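You operate a simulated robot arm through the tools that you are given. There is no shell and no other tool. Be economical: measure what you need, move in short steps, check, and stop when the job is done.

You run a simulated robot arm. Do the job below in one go: nothing can be reset, and whatever is moved stays where it is left.

## Task
Mount the green cell in frame 3 and zero its dial.
Fine: cell on the platform, yoke over it, support wound down, then zero, in that order.

Only the result counts: the job must be done as asked and must still hold three seconds after the hand-in. Knocking over, shifting, dropping, spilling or breaking anything else fails it.

## Robot
A 7-joint arm with a two-finger parallel gripper on a trunk, on a base that drives. Base frame: it is fixed to the floor where the robot stands at the start and does not move with it; the origin is under the middle of the robot, x ahead of it, y to its left, z up. Readings come in mm, degrees, newtons and seconds.
With the tool pointing down near the work surface it reaches from about 200 to 740 mm from the robot's upright axis, wherever it stands. Its first joint turns from -166.0 to 166.0 degrees. Places, roughly: frame 1 [700, 700, 1100]; frame 1 side knob [500, 700, 900]; frame 1 yoke [700, 800, 1200]; frame 2 [700, 400, 1100]; frame 2 side knob [500, 300, 900]; frame 2 yoke [700, 400, 1200]; frame 3 [700, 100, 1100]; frame 3 dial [700, 0, 1300]; frame 3 platform [700, 100, 1100]; frame 3 side knob [500, 0, 900]; frame 3 yoke [500, 100, 1100]. Payload 1.57 kg.
The tool frame sits at the grasp point between the pads (the TCP): z along the fingers, y along the line on which they close. The tips reach 30 mm beyond it. The gripper opens to 110 mm. The fingers are 24 mm wide and 12 mm thick; the gripper's body (48 by 112 mm) begins 78 mm behind the TCP.
Orientation is that of the tool frame in the base frame, as a unit quaternion [x, y, z, w]. With the fingers straight down and closing along the base's y, the tool's x points along the base's -x, its y along +y and its z along -z.

## Interface
- The arm moves only by the tool move_arm. Its argument "moves" is a list that holds one entry, the list of rows, each a list of 7 numbers: the shift along the base's x, y, z in units of 40 mm (1.0 is 40 mm), then the turn, a rotation vector about the base's x, y, z in units of 4 degrees (1.0 is 4 degrees), then the opening in per cent of the stroke, from 0 (shut) to 100 (fully open). In form: [[[x, y, z, wx, wy, wz, claw], ...]]. A call has 1 to 20 rows; each row shifts and turns the commanded pose from where the row before left it. A call with a number of a shift or a turn outside -1 to 1 is refused whole. Rows are played at 5 a second. More than 50 mm and 8.6 degrees between two rows, or a gripper value outside its range, and nothing of the call is played. A pose out of reach is approached as far as the arm can. The call stops where the force on the tool passes 90 N (or 10 N more than at its start, if that is more) or the arm is blocked; 0.2 s more then pass. Each finger travels about 45 mm/s and halts on what it meets, pressing with about 41 N; the grip force reading is that of the motor and also rises with nothing between the fingers. The clock runs only during rows and for 0.2 s after the last one: add rows that do not move to give the fingers time. The reply holds the time, the measured pose of the TCP, the force on the tool along the base axes, the opening and the grip force, in the units named above and with some noise, with the torque about the TCP (base axes, N m) and any sound that the robot's microphone picked up, and new pictures: "views" is both (left out), scene, wrist or none.
- Cameras (640 x 400 px; columns grow to the right, rows downward): "scene" is now at [28.1, 162.9, 1547]; the picture's right is [0.10, -1.00, 0.00], its down [-0.57, -0.05, -0.82] and it looks along [0.82, 0.08, -0.57] (base axes); focal length 286 px, centre (320, 200). "wrist" rides on the gripper at [70, 16, -141] in the tool frame; the picture's right is [-0.23, 0.97, 0.00], its down [-0.86, -0.20, -0.48] and it looks along [-0.47, -0.11, 0.88] (tool axes); focal length 222 px, centre (320, 200). There is no depth. A picture from a camera that has moved, and an enlarged one, comes with that camera's place and axes in the base frame and with its lens.
- move_column(by): slides the trunk up (or, below 0, down) by that many mm; the arm and the scene camera ride with it, the base frame stays. It gives what a move gives, with no picture.
- drive_base(legs): drives the robot by 1 to 6 legs, each [ahead, turn to the left] in mm and degrees, along the robot's own axes; the way and the turn of a leg run together, so that a leg with both is an arc; at most 1500 mm and 180 degrees a leg. The arm and the cameras ride along, it lands a little off, and it stops where it bumps. It gives what a move gives, and a new picture of the scene camera.
- aim_head(pan, tilt): turns the head with the scene camera to pan (to the left, within 155 degrees either way) and tilt (down, from -29 to 69), counted from straight ahead of the robot. It gives what a move gives, and a new picture of the scene camera.
- zoom(camera, box): a new picture of the part [left, top, right, bottom] of that camera's present view, enlarged. No time passes.
- job_done(): hands the job in; it is judged then, once.

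Go step by step. Nothing tells you exact positions but the pictures and the camera data: compare them with the known pose of the tool, close in by small moves and look again before you grip or let go. The budget is 120 turns and 260 pictures, counting those below and the enlarged ones. Unless the task says otherwise, let go and move clear before handing in, and close with one line.

The tools are called after ">>>" by a JSON object that holds its "name" and its "arguments". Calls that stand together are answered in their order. move_arm: Moves the arm, as the interface text tells. Its arguments: {"type":"object","properties":{"moves":{"type":"array","items":{"type":"array","items":{"type":"array","items":{"type":"number"}}}},"views":{"type":"string","enum":["both","scene","wrist","none"]}},"required":["moves"]} The other tools are called the same way: move_column (by) slides the trunk up or down; drive_base (legs) drives the base; aim_head (pan, tilt) turns the head that bears the scene camera; zoom (camera, box) takes an enlarged picture of a part of a camera's view; job_done () hands the job in.

At the start:

```text
t: 0.0
eef_pos: [395.2, 310.9, 1150.9]
tool_rot: [0.001, 1.0, 0.0, 0.001]
contact_force: [-0.2, -0.2, -0.2]
torque: [0.01, -0.01, 0.02]
width: 110.1
grip_force: 0.0
trunk travel left (down, up): [-465.0, 125.0]
robot x, y, heading: [-1.7, -2.3, 0.1]
head pan, tilt: [5.5, 34.8]
```

scene: 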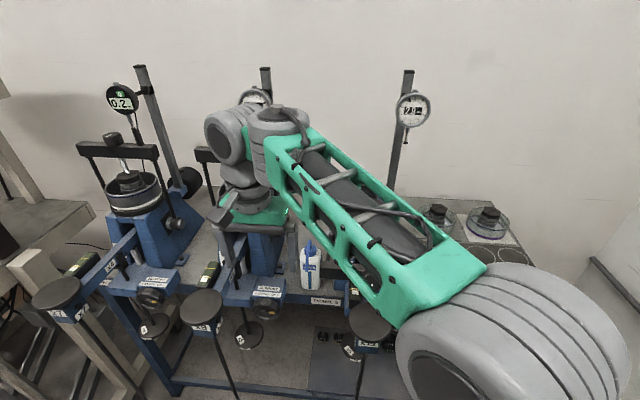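
wrist: 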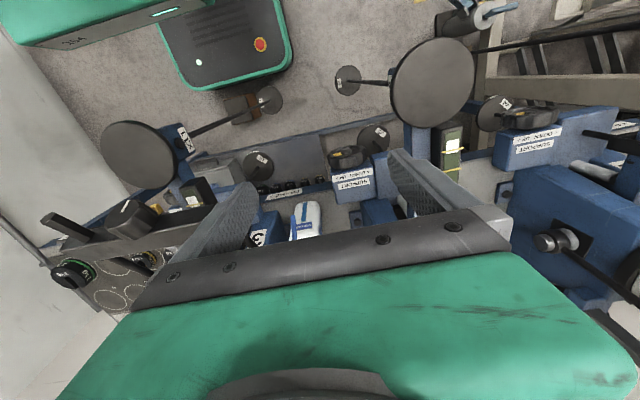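

The arm blocks the view of frame 3, so I'll look with the head first and then zoom in on the parts.

>>> {"name": "aim_head", "arguments": {"pan": -10, "tilt": 35}}

>>> {"name": "zoom", "arguments": {"camera": "wrist", "box": [0, 100, 320, 300]}}

>>> {"name": "zoom", "arguments": {"camera": "scene", "box": [0, 40, 320, 240]}}

```text
t: 0.8
eef_pos: [397.7, 310.8, 1149.7]
tool_rot: [0.0, 1.0, 0.0, 0.0]
contact_force: [0.2, 0.2, 0.5]
torque: [0.0, -0.01, 0.03]
width: 109.9
grip_force: 0.0
trunk travel left (down, up): [-465.0, 125.0]
robot x, y, heading: [-0.8, 1.7, -0.1]
head pan, tilt: [-10.0, 35.0]
camera scene: at [27.0, 139.2, 1546.7], right [-0.17, -0.98, 0.0], down [-0.56, 0.1, -0.82], along [0.81, -0.14, -0.57], focal length 286 px, centre (320, 200)
```

scene: 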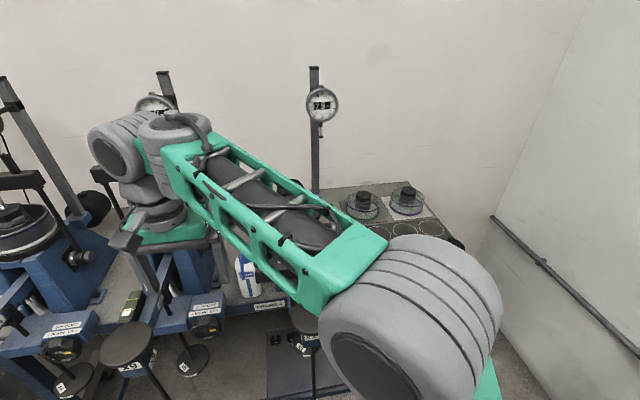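

```text
2.00 times, centred on (160, 200) of wrist
camera zoom: at [325.7, 326.9, 1290.8], right [0.23, 0.97, 0.0], down [0.86, -0.2, 0.48], along [0.47, -0.11, -0.88], focal length 444 px, centre (640, 200)
```

zoom: 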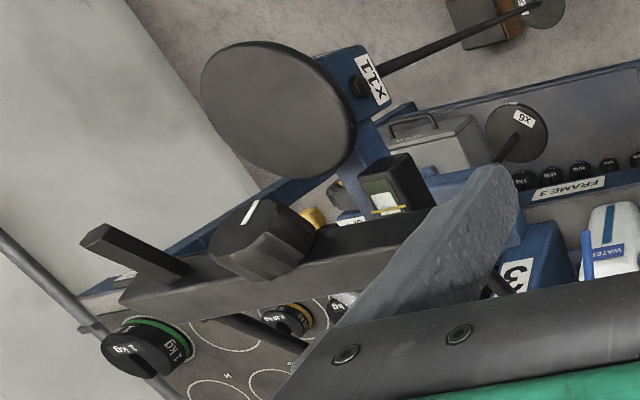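

```text
2.00 times, centred on (160, 140) of scene
camera zoom: at [27.0, 139.2, 1546.7], right [-0.17, -0.98, 0.0], down [-0.56, 0.1, -0.82], along [0.81, -0.14, -0.57], focal length 572 px, centre (640, 320)
```

zoom: 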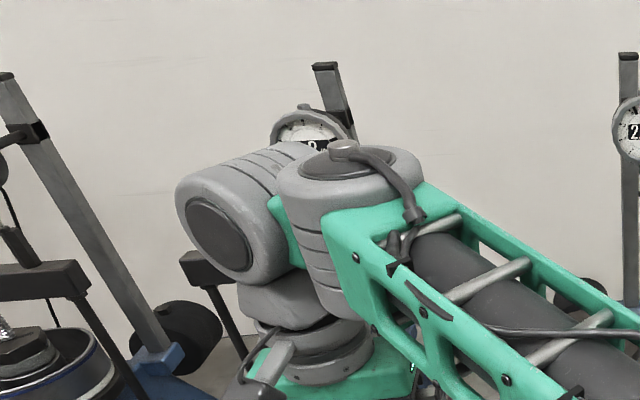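

Two cells sit on the bench right of frame 3, but the arm hides the rest. I'll lift, retract and swing the arm right for a clear view.

>>> {"name": "move_arm", "arguments": {"moves": [[[-0.6, 0, 1, 0, 0, 0, 50], [-0.6, 0, 1, 0, 0, 0, 50], [-0.6, 0, 1, 0, 0, 0, 50], [0, -1, 0, 0, 0, 0, 50], [0, -1, 0, 0, 0, 0, 50], [0, -1, 0, 0, 0, 0, 50], [0, -1, 0, 0, 0, 0, 50], [0, -1, 0, 0, 0, 0, 50], [0, -1, 0, 0, 0, 0, 50], [0, -1, 0, 0, 0, 0, 50], [0, -1, 0, 0, 0, 0, 50], [0, -1, 0, 0, 0, 0, 50], [0, -1, 0, 0, 0, 0, 50], [0, -1, 0, 0, 0, 0, 50], [0, -1, 0, 0, 0, 0, 50], [0, -1, 0, 0, 0, 0, 50]]]}}

```text
t: 4.2
eef_pos: [324.6, -210.9, 1270.1]
tool_rot: [0.0, 1.0, 0.0, 0.0]
contact_force: [0.5, 0.4, -0.8]
torque: [0.0, 0.0, -0.03]
width: 55.0
grip_force: 0.0
trunk travel left (down, up): [-465.0, 125.0]
robot x, y, heading: [0.7, -2.5, 0.1]
head pan, tilt: [-10.0, 35.0]
camera scene: at [27.2, 138.6, 1546.8], right [-0.17, -0.98, 0.0], down [-0.56, 0.1, -0.82], along [0.81, -0.14, -0.57], focal length 286 px, centre (320, 200)
camera wrist: at [254.0, -194.1, 1410.6], right [0.23, 0.97, 0.0], down [0.86, -0.2, 0.48], along [0.47, -0.11, -0.88], focal length 222 px, centre (320, 200)
```

scene: 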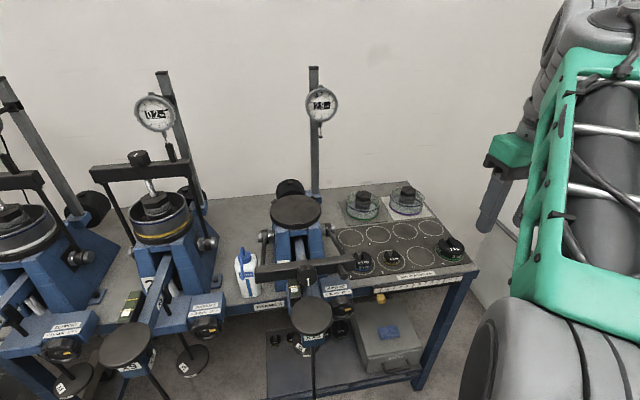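
wrist: 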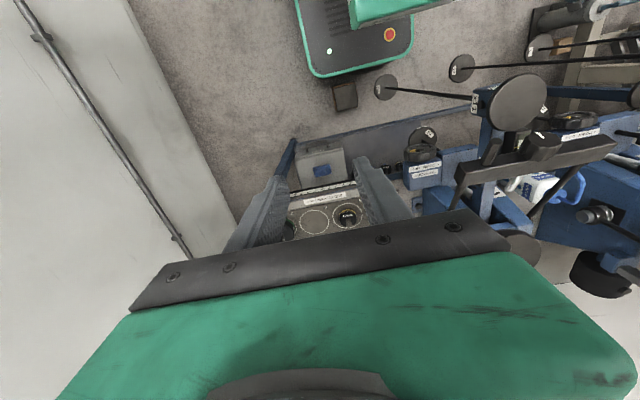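

Clear view now. I'll zoom on frame 3, the cells and the other frames for reference.

>>> {"name": "zoom", "arguments": {"camera": "scene", "box": [230, 160, 390, 260]}}

>>> {"name": "zoom", "arguments": {"camera": "scene", "box": [330, 170, 490, 270]}}

>>> {"name": "zoom", "arguments": {"camera": "scene", "box": [240, 250, 400, 350]}}

>>> {"name": "zoom", "arguments": {"camera": "scene", "box": [80, 60, 240, 360]}}

>>> {"name": "zoom", "arguments": {"camera": "scene", "box": [270, 60, 370, 160]}}

```text
4.00 times, centred on (310, 210) of scene
camera zoom: at [27.2, 138.6, 1546.8], right [-0.17, -0.98, 0.0], down [-0.56, 0.1, -0.82], along [0.81, -0.14, -0.57], focal length 1144 px, centre (360, 160)
```

zoom: 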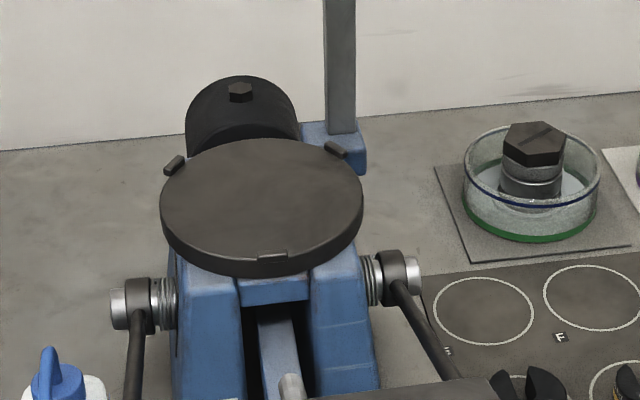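

```text
4.00 times, centred on (410, 220) of scene
camera zoom: at [27.2, 138.6, 1546.8], right [-0.17, -0.98, 0.0], down [-0.56, 0.1, -0.82], along [0.81, -0.14, -0.57], focal length 1144 px, centre (-40, 120)
```

zoom: 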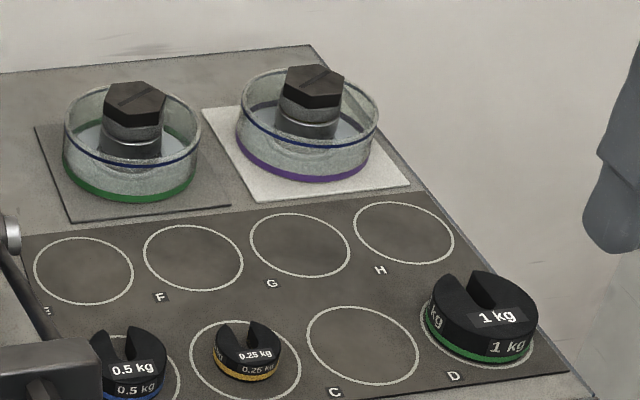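

```text
4.00 times, centred on (320, 300) of scene
camera zoom: at [27.2, 138.6, 1546.8], right [-0.17, -0.98, 0.0], down [-0.56, 0.1, -0.82], along [0.81, -0.14, -0.57], focal length 1144 px, centre (320, -200)
```

zoom: 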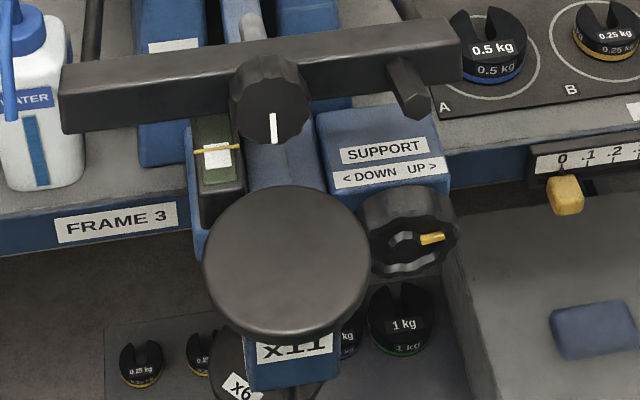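

```text
1.33 times, centred on (160, 210) of scene
camera zoom: at [27.2, 138.6, 1546.8], right [-0.17, -0.98, 0.0], down [-0.56, 0.1, -0.82], along [0.81, -0.14, -0.57], focal length 381 px, centre (533, 187)
```

zoom: 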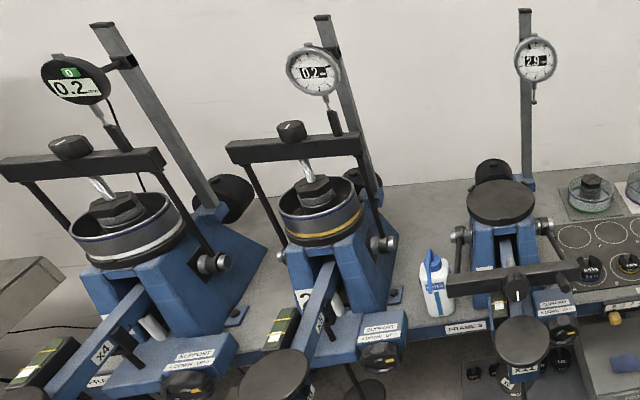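

```text
4.00 times, centred on (320, 110) of scene
camera zoom: at [27.2, 138.6, 1546.8], right [-0.17, -0.98, 0.0], down [-0.56, 0.1, -0.82], along [0.81, -0.14, -0.57], focal length 1144 px, centre (320, 560)
```

zoom: 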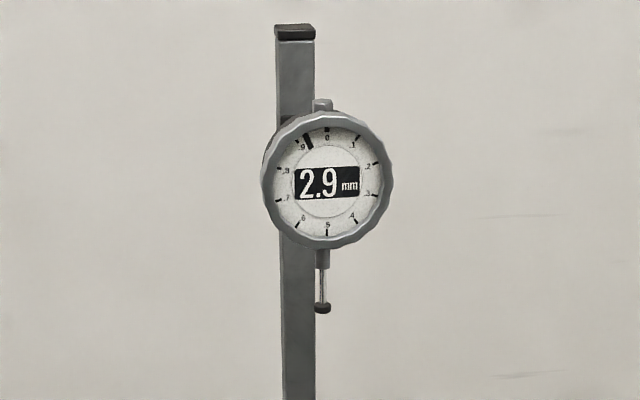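

I estimate the bench top at z≈862, the green cell at about (880,-180), the platform at about (685,95,1060) and the frame 3 hanger pad at about (354,99,1035). The cell is out of reach from here, so I'll check the floor and clearances before driving.

>>> {"name": "aim_head", "arguments": {"pan": -60, "tilt": 60}}

>>> {"name": "aim_head", "arguments": {"pan": 20, "tilt": 69}}

>>> {"name": "aim_head", "arguments": {"pan": -140, "tilt": 45}}

```text
t: 5.4
eef_pos: [324.7, -208.7, 1269.2]
tool_rot: [0.001, 1.0, -0.001, 0.0]
contact_force: [-1.3, 0.3, -0.7]
torque: [0.0, 0.0, 0.01]
width: 55.1
grip_force: 0.0
trunk travel left (down, up): [-465.0, 125.0]
robot x, y, heading: [0.4, 2.5, 0.3]
head pan, tilt: [-60.0, 60.0]
camera scene: at [-26.3, 96.6, 1512.4], right [-0.87, -0.5, 0.0], down [-0.43, 0.75, -0.5], along [0.25, -0.43, -0.87], focal length 286 px, centre (320, 200)
```

scene: 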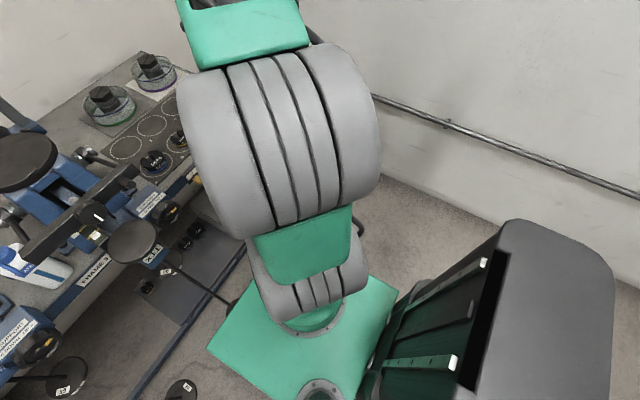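

```text
t: 6.9
eef_pos: [324.5, -208.6, 1270.0]
tool_rot: [-0.001, 1.0, -0.001, 0.0]
contact_force: [0.8, -0.1, -0.3]
torque: [-0.01, -0.05, 0.0]
width: 55.1
grip_force: 0.0
trunk travel left (down, up): [-465.0, 125.0]
robot x, y, heading: [-0.4, 1.5, -0.1]
head pan, tilt: [20.0, 68.8]
camera scene: at [-7.2, 173.4, 1503.0], right [0.34, -0.94, 0.0], down [-0.88, -0.32, -0.36], along [0.34, 0.12, -0.93], focal length 286 px, centre (320, 200)
```

scene: 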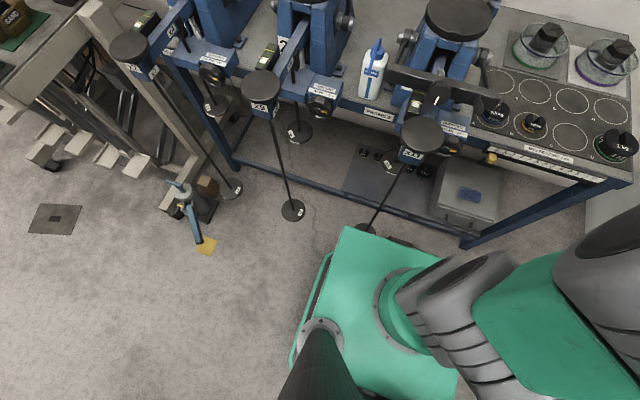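

```text
t: 9.3
eef_pos: [324.7, -210.0, 1270.3]
tool_rot: [0.0, 1.0, 0.0, 0.0]
contact_force: [-0.7, 0.0, 0.3]
torque: [0.0, -0.02, 0.0]
width: 54.8
grip_force: 0.0
trunk travel left (down, up): [-465.0, 125.0]
robot x, y, heading: [2.9, 0.8, 0.1]
head pan, tilt: [-140.0, 45.0]
camera scene: at [-122.0, 102.0, 1531.9], right [-0.64, 0.77, 0.0], down [0.54, 0.45, -0.71], along [-0.54, -0.45, -0.71], focal length 286 px, centre (320, 200)
```

scene: 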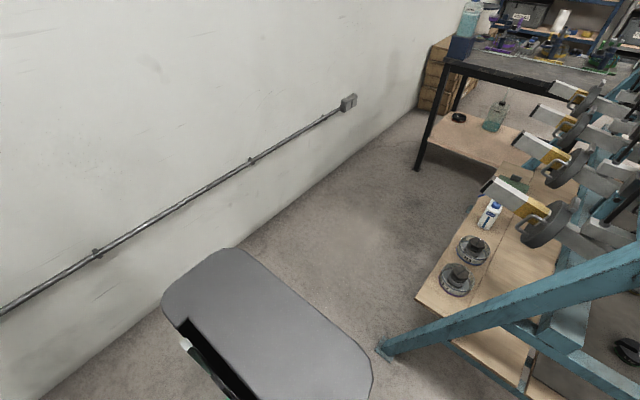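

The base seems to reach about 300 mm ahead, right up to the hanging hanger at x≈360, with the wall near y≈-1040. I'll back up, shift right and come forward again beside the hanger.

>>> {"name": "drive_base", "arguments": {"legs": [[-170, 0], [0, -90], [300, 0], [0, 90]]}}

>>> {"name": "aim_head", "arguments": {"pan": 10, "tilt": 50}}

```text
t: 20.1
eef_pos: [160.7, -504.1, 1270.0]
tool_rot: [-0.006, 1.0, 0.0, -0.001]
contact_force: [0.4, -0.5, 0.1]
torque: [0.04, -0.02, 0.0]
width: 54.6
grip_force: 0.0
trunk travel left (down, up): [-465.0, 125.0]
robot x, y, heading: [-166.5, -298.1, 0.7]
head pan, tilt: [-140.0, 45.0]
camera scene: at [-289.9, -197.5, 1531.9], right [-0.65, 0.76, 0.0], down [0.54, 0.46, -0.71], along [-0.54, -0.46, -0.71], focal length 286 px, centre (320, 200)
```

scene: 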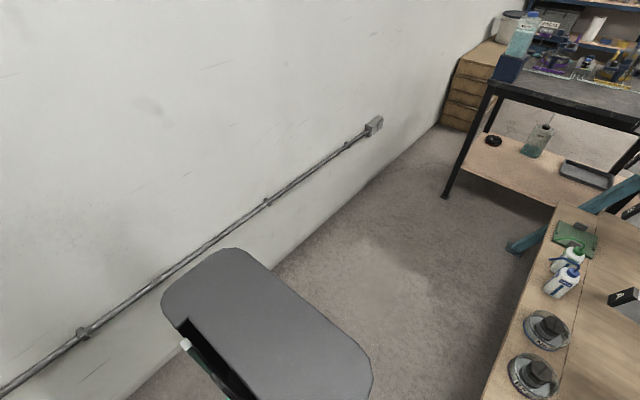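

```text
t: 22.4
eef_pos: [160.0, -504.6, 1269.9]
tool_rot: [-0.005, 1.0, 0.0, -0.001]
contact_force: [-0.5, 0.6, 0.6]
torque: [-0.01, -0.01, -0.04]
width: 55.1
grip_force: 0.1
trunk travel left (down, up): [-465.0, 125.0]
robot x, y, heading: [-165.7, -295.8, 0.7]
head pan, tilt: [10.0, 50.0]
camera scene: at [-152.5, -130.4, 1525.0], right [0.18, -0.98, 0.0], down [-0.75, -0.14, -0.64], along [0.63, 0.12, -0.77], focal length 286 px, centre (320, 200)
```

scene: 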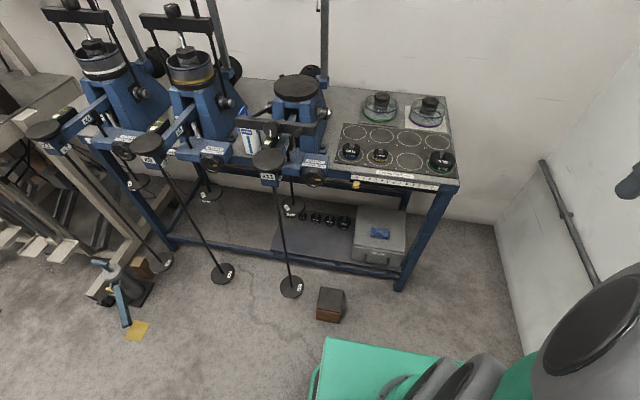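

There is a small brown box on the floor near (390,-85), so I'll go further right, to about (215,-410), before coming forward.

>>> {"name": "drive_base", "arguments": {"legs": [[0, -30.7], [225, 0], [0, 30], [180, 0]]}}

```text
t: 28.2
eef_pos: [530.9, -625.3, 1269.1]
tool_rot: [0.004, 1.0, 0.0, 0.0]
contact_force: [-0.5, -0.1, 0.2]
torque: [0.0, -0.01, -0.01]
width: 55.1
grip_force: 0.1
trunk travel left (down, up): [-465.0, 125.0]
robot x, y, heading: [207.2, -412.8, -0.6]
head pan, tilt: [10.0, 50.0]
camera scene: at [225.7, -245.9, 1525.0], right [0.17, -0.99, 0.0], down [-0.76, -0.13, -0.64], along [0.63, 0.11, -0.77], focal length 286 px, centre (320, 200)
```

scene: 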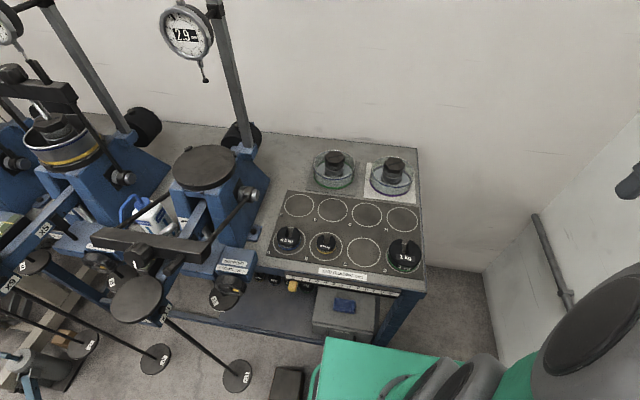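

In position at (207,-413). Zooming on the green cell, platform and yoke for accurate triangulation.

>>> {"name": "zoom", "arguments": {"camera": "scene", "box": [290, 130, 430, 217]}}

>>> {"name": "zoom", "arguments": {"camera": "scene", "box": [80, 130, 280, 330]}}

>>> {"name": "zoom", "arguments": {"camera": "scene", "box": [0, 50, 160, 210]}}

>>> {"name": "zoom", "arguments": {"camera": "scene", "box": [140, 0, 240, 90]}}

```text
4.57 times, centred on (360, 174) of scene
camera zoom: at [225.7, -245.9, 1525.0], right [0.17, -0.99, 0.0], down [-0.76, -0.13, -0.64], along [0.63, 0.11, -0.77], focal length 1307 px, centre (137, 321)
```

zoom: 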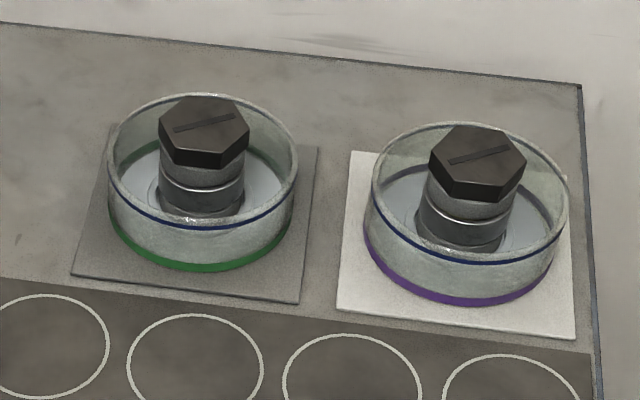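

```text
2.00 times, centred on (180, 230) of scene
camera zoom: at [225.7, -245.9, 1525.0], right [0.17, -0.99, 0.0], down [-0.76, -0.13, -0.64], along [0.63, 0.11, -0.77], focal length 572 px, centre (600, 140)
```

zoom: 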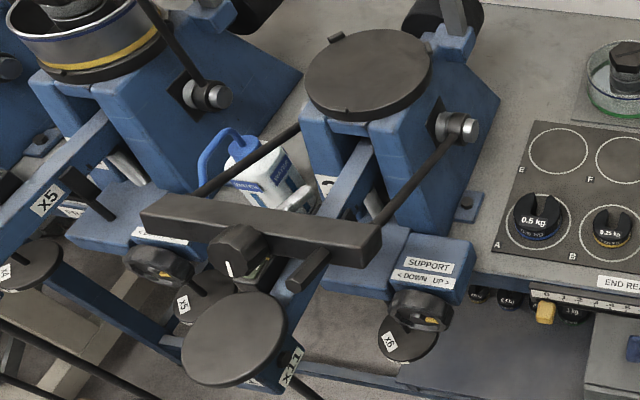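

```text
2.50 times, centred on (80, 130) of scene
camera zoom: at [225.7, -245.9, 1525.0], right [0.17, -0.99, 0.0], down [-0.76, -0.13, -0.64], along [0.63, 0.11, -0.77], focal length 715 px, centre (920, 375)
```

zoom: 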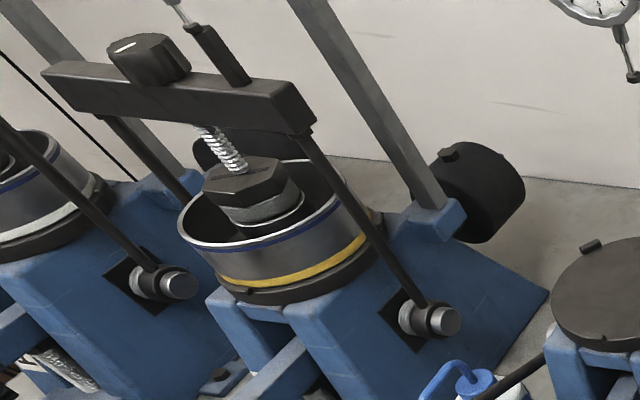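

```text
4.44 times, centred on (190, 45) of scene
camera zoom: at [225.7, -245.9, 1525.0], right [0.17, -0.99, 0.0], down [-0.76, -0.13, -0.64], along [0.63, 0.11, -0.77], focal length 1271 px, centre (898, 889)
```

zoom: 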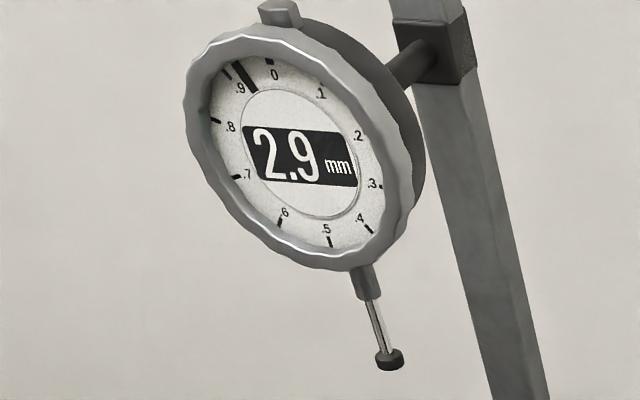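

The green cell's hex cap top triangulates to (885.5,-182,935), about 52 mm across flats. I'll move above it and inspect the hex orientation with the wrist camera.

>>> {"name": "move_arm", "arguments": {"moves": [[[0.7375, 0.9225, 0, 0, 0, 0, 80], [0.7375, 0.9225, 0, 0, 0, 0, 80], [0.7375, 0.9225, 0, 0, 0, 0, 80], [0.7375, 0.9225, 0, 0, 0, 0, 80], [0.7375, 0.9225, 0, 0, 0, 0, 80], [0.7375, 0.9225, 0, 0, 0, 0, 80], [0.7375, 0.9225, 0, 0, 0, 0, 80], [0.7375, 0.9225, 0, 0, 0, 0, 80], [0.7375, 0.9225, 0, 0, 0, 0, 80], [0.7375, 0.9225, 0, 0, 0, 0, 80], [0.7375, 0.9225, 0, 0, 0, 0, 80], [0.7375, 0.9225, 0, 0, 0, 0, 80], [0, 0, -1, 0, 0, 0, 80], [0, 0, -1, 0, 0, 0, 80], [0, 0, -1, 0, 0, 0, 80], [0, 0, -1, 0, 0, 0, 80], [0, 0, -1, 0, 0, 0, 80], [0, 0, -1, 0, 0, 0, 80]]]}}

```text
t: 32.0
eef_pos: [797.1, -235.7, 973.5]
tool_rot: [0.003, 1.0, 0.001, 0.0]
contact_force: [0.3, 0.1, -0.1]
torque: [-0.03, 0.0, 0.03]
width: 88.0
grip_force: 0.0
out of reach, approached as far as the arm can: row 8, 9, 10, 11, 12
trunk travel left (down, up): [-465.0, 125.0]
robot x, y, heading: [204.0, -415.4, -0.2]
head pan, tilt: [10.0, 50.0]
camera scene: at [225.5, -245.6, 1525.0], right [0.17, -0.99, 0.0], down [-0.76, -0.13, -0.64], along [0.63, 0.11, -0.77], focal length 286 px, centre (320, 200)
camera wrist: at [726.1, -219.2, 1114.8], right [0.23, 0.97, 0.0], down [0.85, -0.21, 0.48], along [0.47, -0.11, -0.88], focal length 222 px, centre (320, 200)
```

scene: 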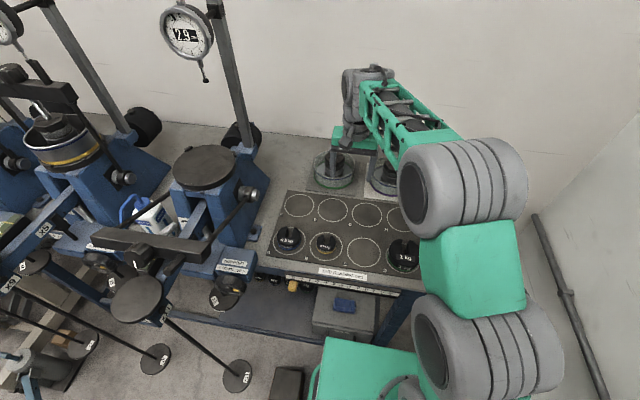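
wrist: 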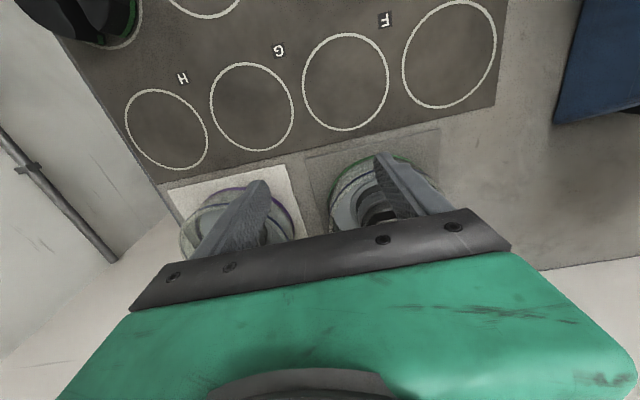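

The high path was out of reach and dragged me lower than planned; I'll lift a little, then approach at z≈1030.

>>> {"name": "move_arm", "arguments": {"moves": [[[0, 0, 0.7, 0, 0, 0, 80], [0, 0, 0.7, 0, 0, 0, 80], [0.5, 0.5, 0, 0, 0, 0, 80], [0.5, 0.5, 0, 0, 0, 0, 80], [0, 0, 0, 0, 0, 0, 80]]], "views": "wrist"}}

```text
t: 33.2
eef_pos: [837.2, -196.2, 1030.8]
tool_rot: [0.004, 1.0, 0.0, 0.0]
contact_force: [0.5, 0.2, -0.3]
torque: [0.03, 0.0, 0.0]
width: 88.2
grip_force: 0.1
trunk travel left (down, up): [-465.0, 125.0]
robot x, y, heading: [205.9, -412.3, -0.4]
head pan, tilt: [10.0, 50.0]
camera wrist: at [766.6, -178.7, 1171.3], right [0.23, 0.97, 0.0], down [0.85, -0.21, 0.48], along [0.46, -0.11, -0.88], focal length 222 px, centre (320, 200)
```

wrist: 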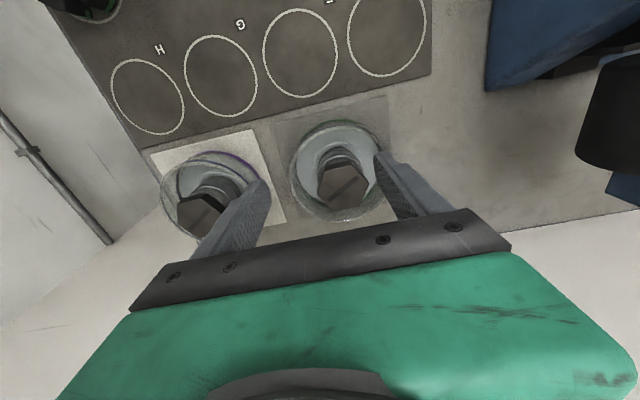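

>>> {"name": "zoom", "arguments": {"camera": "wrist", "box": [270, 100, 430, 240]}}

```text
2.86 times, centred on (350, 170) of wrist
camera zoom: at [766.6, -178.7, 1171.3], right [0.23, 0.97, 0.0], down [0.85, -0.21, 0.48], along [0.46, -0.11, -0.88], focal length 635 px, centre (234, 286)
```

zoom: 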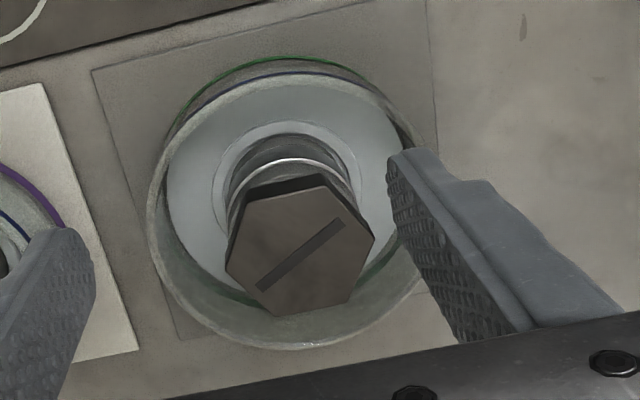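

The hex has flats facing ±x and vertices along ±y, centre about (883.5,-180). I'll yaw the tool +30° so it closes on two flats, centre over it and look.

>>> {"name": "move_arm", "arguments": {"moves": [[[0.58, 0.2, 0, 0, 0, 0.94, 72], [0.58, 0.2, 0, 0, 0, 0.94, 72], [0, 0, 0, 0, 0, 0.94, 72], [0, 0, 0, 0, 0, 0.94, 72], [0, 0, 0, 0, 0, 0.94, 72], [0, 0, 0, 0, 0, 0.94, 72], [0, 0, 0, 0, 0, 0.94, 72], [0, 0, 0, 0, 0, 0.94, 72], [0, 0, 0, 0, 0, 0, 72]]]}}

```text
t: 35.2
eef_pos: [878.3, -180.6, 1029.8]
tool_rot: [-0.256, 0.967, 0.0, -0.001]
contact_force: [-0.5, -0.3, 0.1]
torque: [0.02, 0.01, 0.0]
width: 79.4
grip_force: 0.0
out of reach, approached as far as the arm can: row 2
trunk travel left (down, up): [-465.0, 125.0]
robot x, y, heading: [205.2, -412.1, -0.6]
head pan, tilt: [10.0, 50.0]
camera scene: at [225.3, -245.7, 1525.0], right [0.17, -0.99, 0.0], down [-0.76, -0.13, -0.64], along [0.63, 0.11, -0.77], focal length 286 px, centre (320, 200)
camera wrist: at [809.8, -201.2, 1170.5], right [-0.29, 0.96, 0.0], down [0.84, 0.25, 0.48], along [0.46, 0.14, -0.88], focal length 222 px, centre (320, 200)
```

scene: 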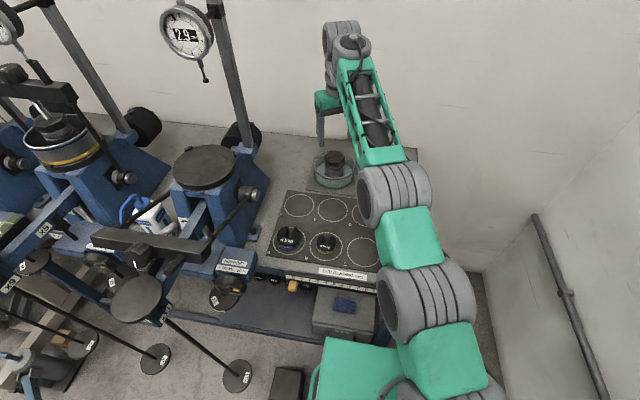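
wrist: 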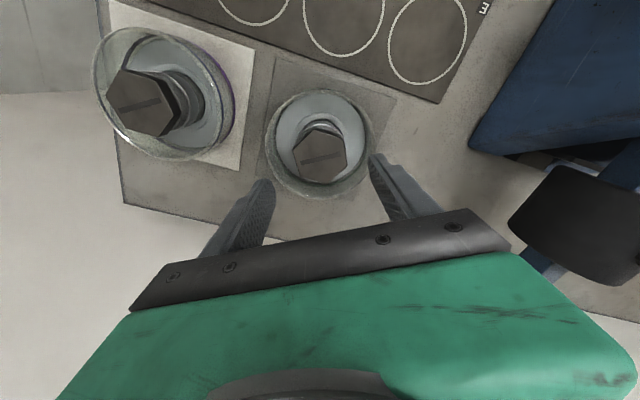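

>>> {"name": "move_arm", "arguments": {"moves": [[[0, 0, -1, 0, 0, 0, 72], [0.1, 0, -0.4, 0, 0, 0, 72], [0, 0, 0, 0, 0, 0, 72]]], "views": "none"}}

>>> {"name": "zoom", "arguments": {"camera": "wrist", "box": [220, 80, 440, 240]}}

>>> {"name": "zoom", "arguments": {"camera": "scene", "box": [290, 90, 390, 200]}}

```text
t: 36.0
eef_pos: [882.1, -180.2, 973.3]
tool_rot: [-0.256, 0.967, 0.0, 0.0]
contact_force: [-0.3, -0.3, 0.0]
torque: [0.03, 0.0, 0.01]
width: 79.2
grip_force: 0.0
trunk travel left (down, up): [-465.0, 125.0]
robot x, y, heading: [208.5, -412.2, -0.5]
head pan, tilt: [10.0, 50.0]
```

```text
2.50 times, centred on (330, 160) of wrist
camera zoom: at [813.2, -200.7, 1114.9], right [-0.28, 0.96, 0.0], down [0.84, 0.25, 0.48], along [0.46, 0.14, -0.88], focal length 555 px, centre (295, 300)
```

zoom: 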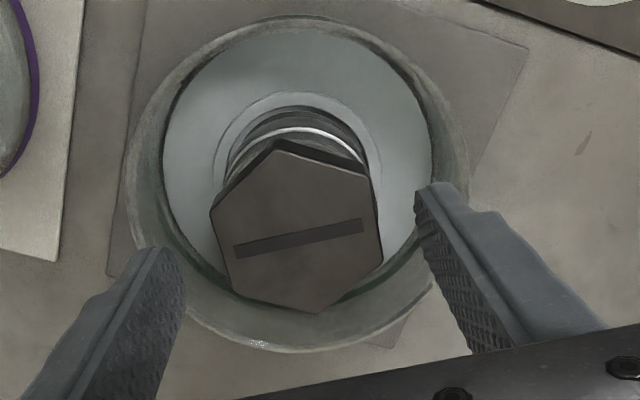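

```text
3.64 times, centred on (340, 145) of scene
camera zoom: at [225.5, -245.6, 1525.0], right [0.17, -0.99, 0.0], down [-0.76, -0.13, -0.64], along [0.63, 0.11, -0.77], focal length 1040 px, centre (247, 400)
```

zoom: 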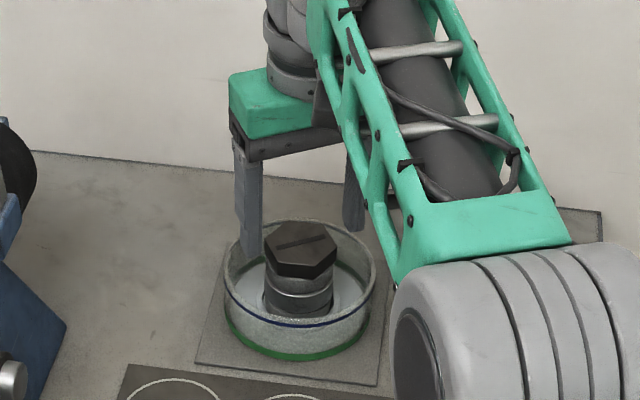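

The hex centre reads (881.6,-178.5), right under the TCP, with flats facing the pads. Descending and closing.

>>> {"name": "move_arm", "arguments": {"moves": [[[0, 0.04, -0.65, 0, 0, 0, 72], [0, 0, -0.6, 0, 0, 0, 72], [0, 0, 0, 0, 0, 0, 72], [0, 0, 0, 0, 0, 0, 40], [0, 0, 0, 0, 0, 0, 40], [0, 0, 0, 0, 0, 0, 40], [0, 0, 0, 0, 0, 0, 40]]]}}

```text
t: 37.6
eef_pos: [883.2, -180.6, 923.9]
tool_rot: [-0.254, 0.967, 0.0, -0.001]
contact_force: [0.3, 0.2, -0.7]
torque: [-0.16, -0.39, -0.17]
width: 57.5
grip_force: 38.8
trunk travel left (down, up): [-465.0, 125.0]
robot x, y, heading: [210.3, -411.2, -0.3]
head pan, tilt: [10.0, 50.0]
camera scene: at [225.5, -245.6, 1524.9], right [0.17, -0.99, 0.0], down [-0.76, -0.13, -0.64], along [0.63, 0.11, -0.77], focal length 286 px, centre (320, 200)
camera wrist: at [813.5, -199.1, 1064.2], right [-0.28, 0.96, 0.0], down [0.84, 0.25, 0.48], along [0.46, 0.14, -0.88], focal length 222 px, centre (320, 200)
```

scene: 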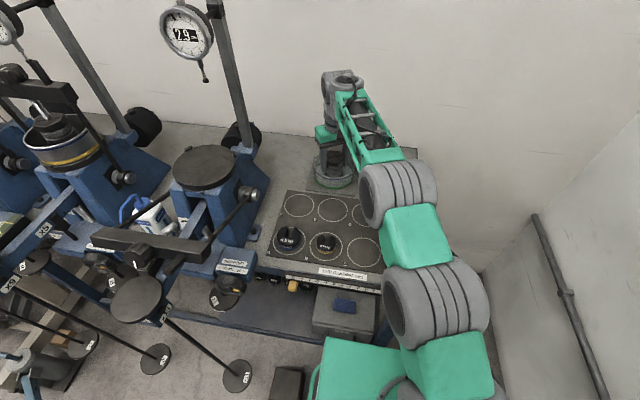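
wrist: 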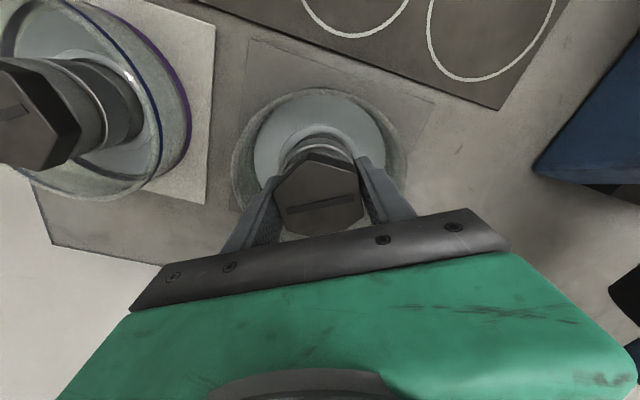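

Gripped at 57.5 mm width. I'll lift 20 mm and see whether the whole cell comes up.

>>> {"name": "move_arm", "arguments": {"moves": [[[0, 0, 0.25, 0, 0, 0, 40], [0, 0, 0.25, 0, 0, 0, 40], [0, 0, 0, 0, 0, 0, 40], [0, 0, 0, 0, 0, 0, 40]]]}}

>>> {"name": "zoom", "arguments": {"camera": "scene", "box": [290, 90, 390, 200]}}

```text
t: 38.6
eef_pos: [882.9, -181.3, 943.3]
tool_rot: [-0.257, 0.967, 0.0, 0.0]
contact_force: [-0.2, -0.1, -9.2]
torque: [-0.04, -0.04, 0.0]
width: 57.0
grip_force: 40.6
trunk travel left (down, up): [-465.0, 125.0]
robot x, y, heading: [207.1, -412.0, -0.4]
head pan, tilt: [10.0, 50.0]
camera scene: at [226.2, -245.3, 1524.9], right [0.17, -0.99, 0.0], down [-0.76, -0.13, -0.64], along [0.63, 0.11, -0.77], focal length 286 px, centre (320, 200)
camera wrist: at [814.4, -199.4, 1083.9], right [-0.28, 0.96, 0.0], down [0.84, 0.25, 0.48], along [0.46, 0.14, -0.88], focal length 222 px, centre (320, 200)
```

scene: 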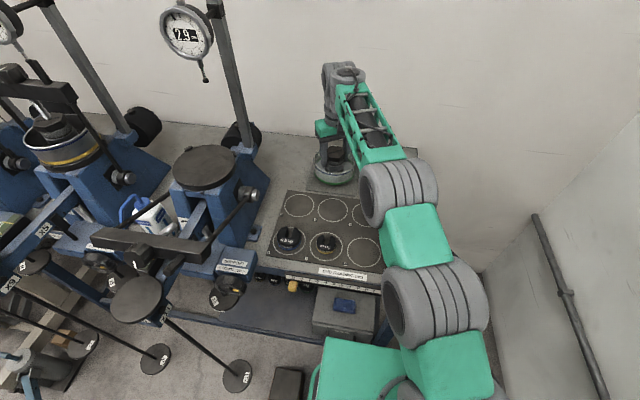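
wrist: 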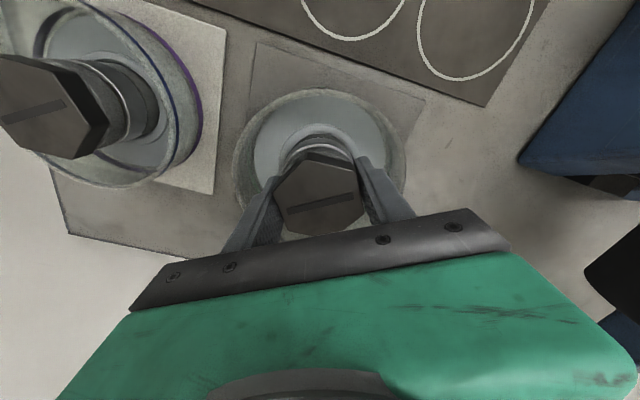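

```text
3.64 times, centred on (340, 145) of scene
camera zoom: at [226.2, -245.3, 1524.9], right [0.17, -0.99, 0.0], down [-0.76, -0.13, -0.64], along [0.63, 0.11, -0.77], focal length 1040 px, centre (247, 400)
```

zoom: 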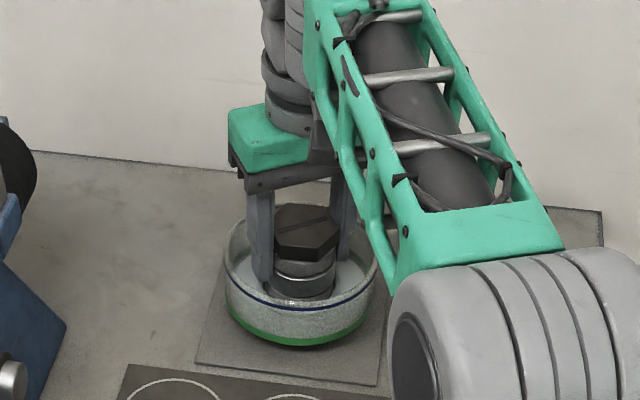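

The whole cell lifts (≈9 N). A straight-down grip at the platform would run the wrist into the dial at (650,26,1359), so I'll turn the cell -30° (flats facing ±y), set it back down and regrasp with the tool tilted back.

>>> {"name": "move_arm", "arguments": {"moves": [[[0, 0, 0, 0, 0, -0.93, 40], [0, 0, 0, 0, 0, -0.93, 40], [0, 0, 0, 0, 0, -0.93, 40], [0, 0, 0, 0, 0, -0.93, 40], [0, 0, 0, 0, 0, -0.93, 40], [0, 0, 0, 0, 0, -0.93, 40], [0, 0, 0, 0, 0, -0.93, 40], [0, 0, 0, 0, 0, -0.93, 40], [0, 0, 0, 0, 0, 0, 40], [0, 0, -0.3, 0, 0, 0, 40], [0, 0, -0.15, 0, 0, 0, 40], [0, 0, 0, 0, 0, 0, 40]]]}}

```text
t: 41.2
eef_pos: [883.4, -179.5, 931.1]
tool_rot: [0.001, 1.0, 0.0, 0.004]
contact_force: [-0.8, 1.2, 19.1]
torque: [-0.95, 1.13, -0.17]
width: 55.3
grip_force: 40.7
trunk travel left (down, up): [-465.0, 125.0]
robot x, y, heading: [208.4, -413.7, -0.2]
head pan, tilt: [10.0, 50.0]
camera scene: at [223.6, -246.1, 1525.4], right [0.17, -0.99, 0.0], down [-0.75, -0.13, -0.64], along [0.63, 0.11, -0.77], focal length 286 px, centre (320, 200)
camera wrist: at [812.0, -163.0, 1070.9], right [0.23, 0.97, 0.0], down [0.85, -0.2, 0.48], along [0.47, -0.11, -0.88], focal length 222 px, centre (320, 200)
```

scene: 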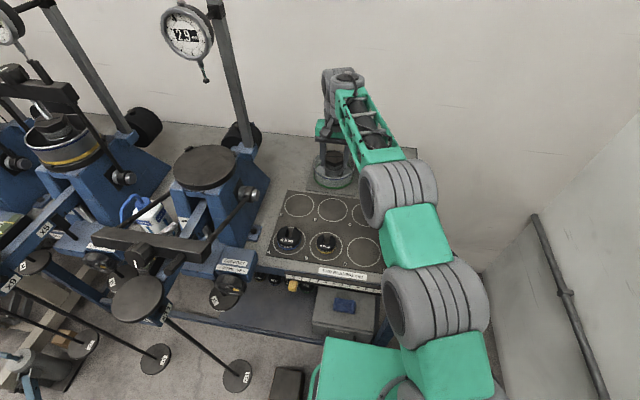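
wrist: 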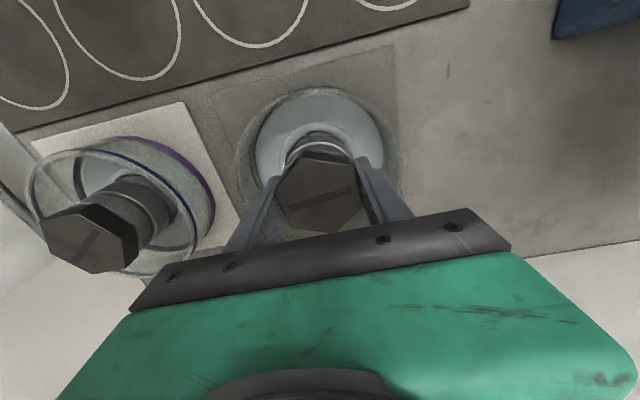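

>>> {"name": "zoom", "arguments": {"camera": "scene", "box": [290, 90, 390, 200]}}

>>> {"name": "zoom", "arguments": {"camera": "wrist", "box": [220, 70, 440, 240]}}

```text
3.64 times, centred on (340, 145) of scene
camera zoom: at [223.6, -246.1, 1525.4], right [0.17, -0.99, 0.0], down [-0.75, -0.13, -0.64], along [0.63, 0.11, -0.77], focal length 1040 px, centre (247, 400)
```

zoom: 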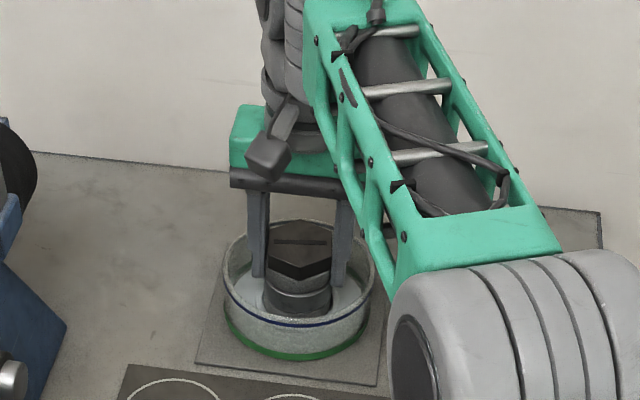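

```text
2.35 times, centred on (330, 155) of wrist
camera zoom: at [812.0, -163.0, 1070.9], right [0.23, 0.97, 0.0], down [0.85, -0.2, 0.48], along [0.47, -0.11, -0.88], focal length 523 px, centre (296, 306)
```

zoom: 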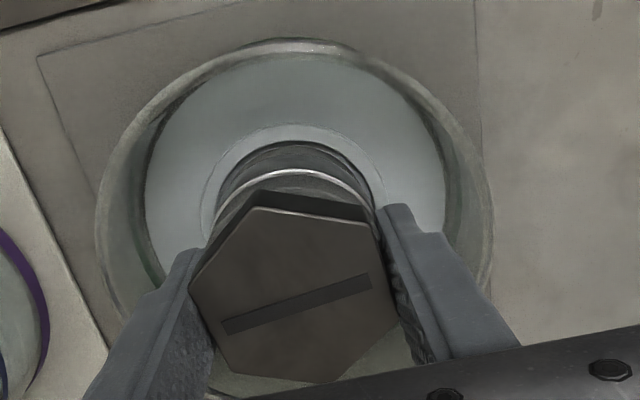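

The cell is back on its mat, level, with its flats squarely between the pads. Releasing, rising and tilting the tool 45° back.

>>> {"name": "move_arm", "arguments": {"moves": [[[0, 0, 0, 0, 0, 0, 75], [0, 0, 0, 0, 0, 0, 75], [0, 0, 0, 0, 0, 0, 75], [0, 0, 0.7, 0, 0, 0, 75], [0, 0, 0.7, 0, 0, 0, 75], [0, 0, 0.1, 0, -0.94, 0, 75], [0, 0, 0, 0, -0.94, 0, 75], [0, 0, 0, 0, -0.94, 0, 75], [0, 0, 0, 0, -0.94, 0, 75], [0, 0, 0, 0, -0.94, 0, 75], [0, 0, 0, 0, -0.94, 0, 75], [0, 0, 0, 0, -0.94, 0, 75], [0, 0, 0, 0, -0.94, 0, 75], [0, 0, 0, 0, -0.94, 0, 75], [0, 0, 0, 0, -0.94, 0, 75], [0, 0, 0, 0, -0.94, 0, 75], [0, 0, 0, 0, -0.94, 0, 75], [0, 0, 0, 0, 0, 0, 75]]]}}

>>> {"name": "zoom", "arguments": {"camera": "scene", "box": [290, 80, 410, 200]}}

```text
t: 45.0
eef_pos: [884.0, -179.3, 986.2]
tool_rot: [0.001, 0.924, 0.001, 0.383]
contact_force: [0.7, 0.3, 0.1]
torque: [0.01, 0.03, -0.02]
width: 82.4
grip_force: 0.1
trunk travel left (down, up): [-465.0, 125.0]
robot x, y, heading: [205.7, -412.9, -0.5]
head pan, tilt: [10.0, 50.0]
camera scene: at [225.2, -245.7, 1525.0], right [0.17, -0.99, 0.0], down [-0.76, -0.13, -0.64], along [0.63, 0.11, -0.77], focal length 286 px, centre (320, 200)
camera wrist: at [733.3, -162.7, 1035.6], right [0.16, 0.97, 0.16], down [0.26, -0.2, 0.94], along [0.95, -0.11, -0.29], focal length 222 px, centre (320, 200)
```

scene: 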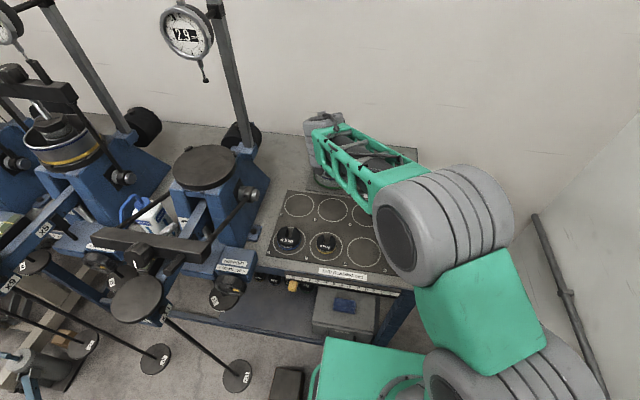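
wrist: 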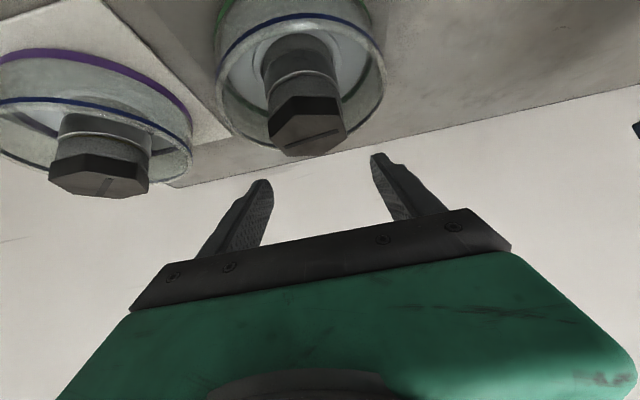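

```text
3.33 times, centred on (350, 140) of scene
camera zoom: at [225.2, -245.7, 1525.0], right [0.17, -0.99, 0.0], down [-0.76, -0.13, -0.64], along [0.63, 0.11, -0.77], focal length 953 px, centre (220, 400)
```

zoom: 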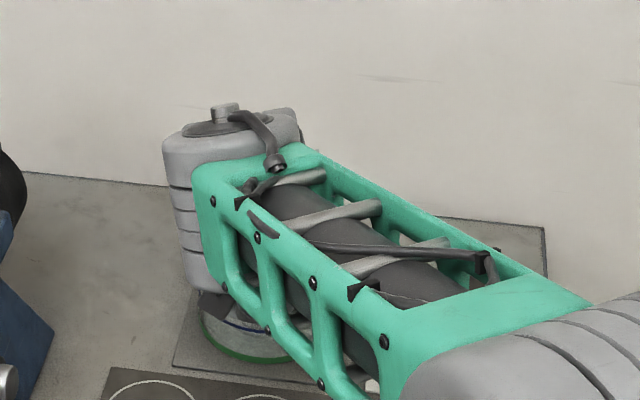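

>>> {"name": "zoom", "arguments": {"camera": "wrist", "box": [200, 0, 460, 200]}}

```text
2.00 times, centred on (330, 100) of wrist
camera zoom: at [733.3, -162.7, 1035.6], right [0.16, 0.97, 0.16], down [0.26, -0.2, 0.94], along [0.95, -0.11, -0.29], focal length 444 px, centre (300, 400)
```

zoom: 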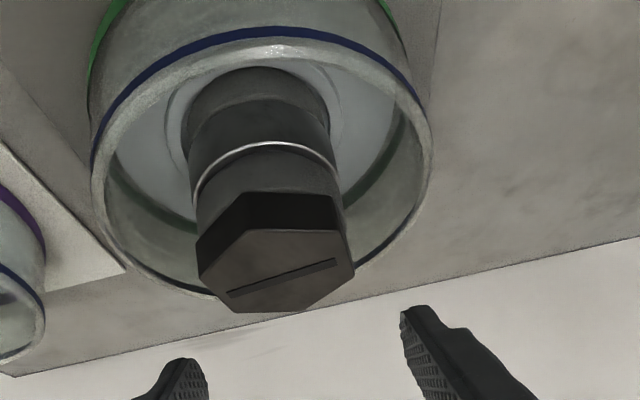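

The hex centre is at (885,-179.5). Descending with a narrower opening and gripping in the tilted pose.

>>> {"name": "move_arm", "arguments": {"moves": [[[-0.05, 0, -0.5, 0, 0, 0, 67], [-0.05, 0, -0.5, 0, 0, 0, 67], [0, 0, -0.45, 0, 0, 0, 67], [0, 0, -0.13, 0, 0, 0, 67], [0, 0, 0, 0, 0, 0, 67], [0, 0, 0, 0, 0, 0, 40], [0, 0, 0, 0, 0, 0, 40], [0, 0, 0, 0, 0, 0, 40], [0, 0, 0, 0, 0, 0, 40]]]}}

```text
t: 47.0
eef_pos: [880.7, -178.6, 921.3]
tool_rot: [0.001, 0.924, 0.0, 0.383]
contact_force: [-0.1, -1.2, 0.1]
torque: [0.08, -0.36, 0.05]
width: 55.2
grip_force: 40.2
trunk travel left (down, up): [-465.0, 125.0]
robot x, y, heading: [206.7, -412.1, -0.3]
head pan, tilt: [10.0, 50.0]
camera scene: at [225.3, -245.6, 1524.9], right [0.17, -0.99, 0.0], down [-0.76, -0.13, -0.64], along [0.63, 0.11, -0.77], focal length 286 px, centre (320, 200)
camera wrist: at [729.4, -162.6, 972.4], right [0.16, 0.97, 0.16], down [0.26, -0.2, 0.94], along [0.95, -0.11, -0.29], focal length 222 px, centre (320, 200)
```

scene: 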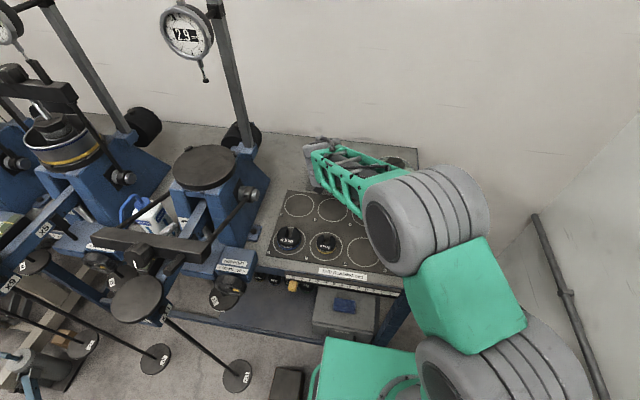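
wrist: 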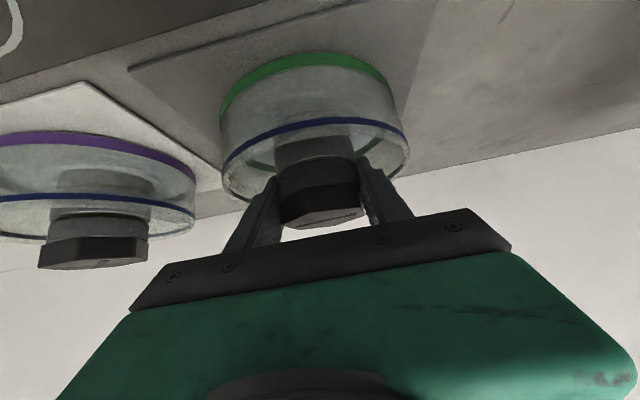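

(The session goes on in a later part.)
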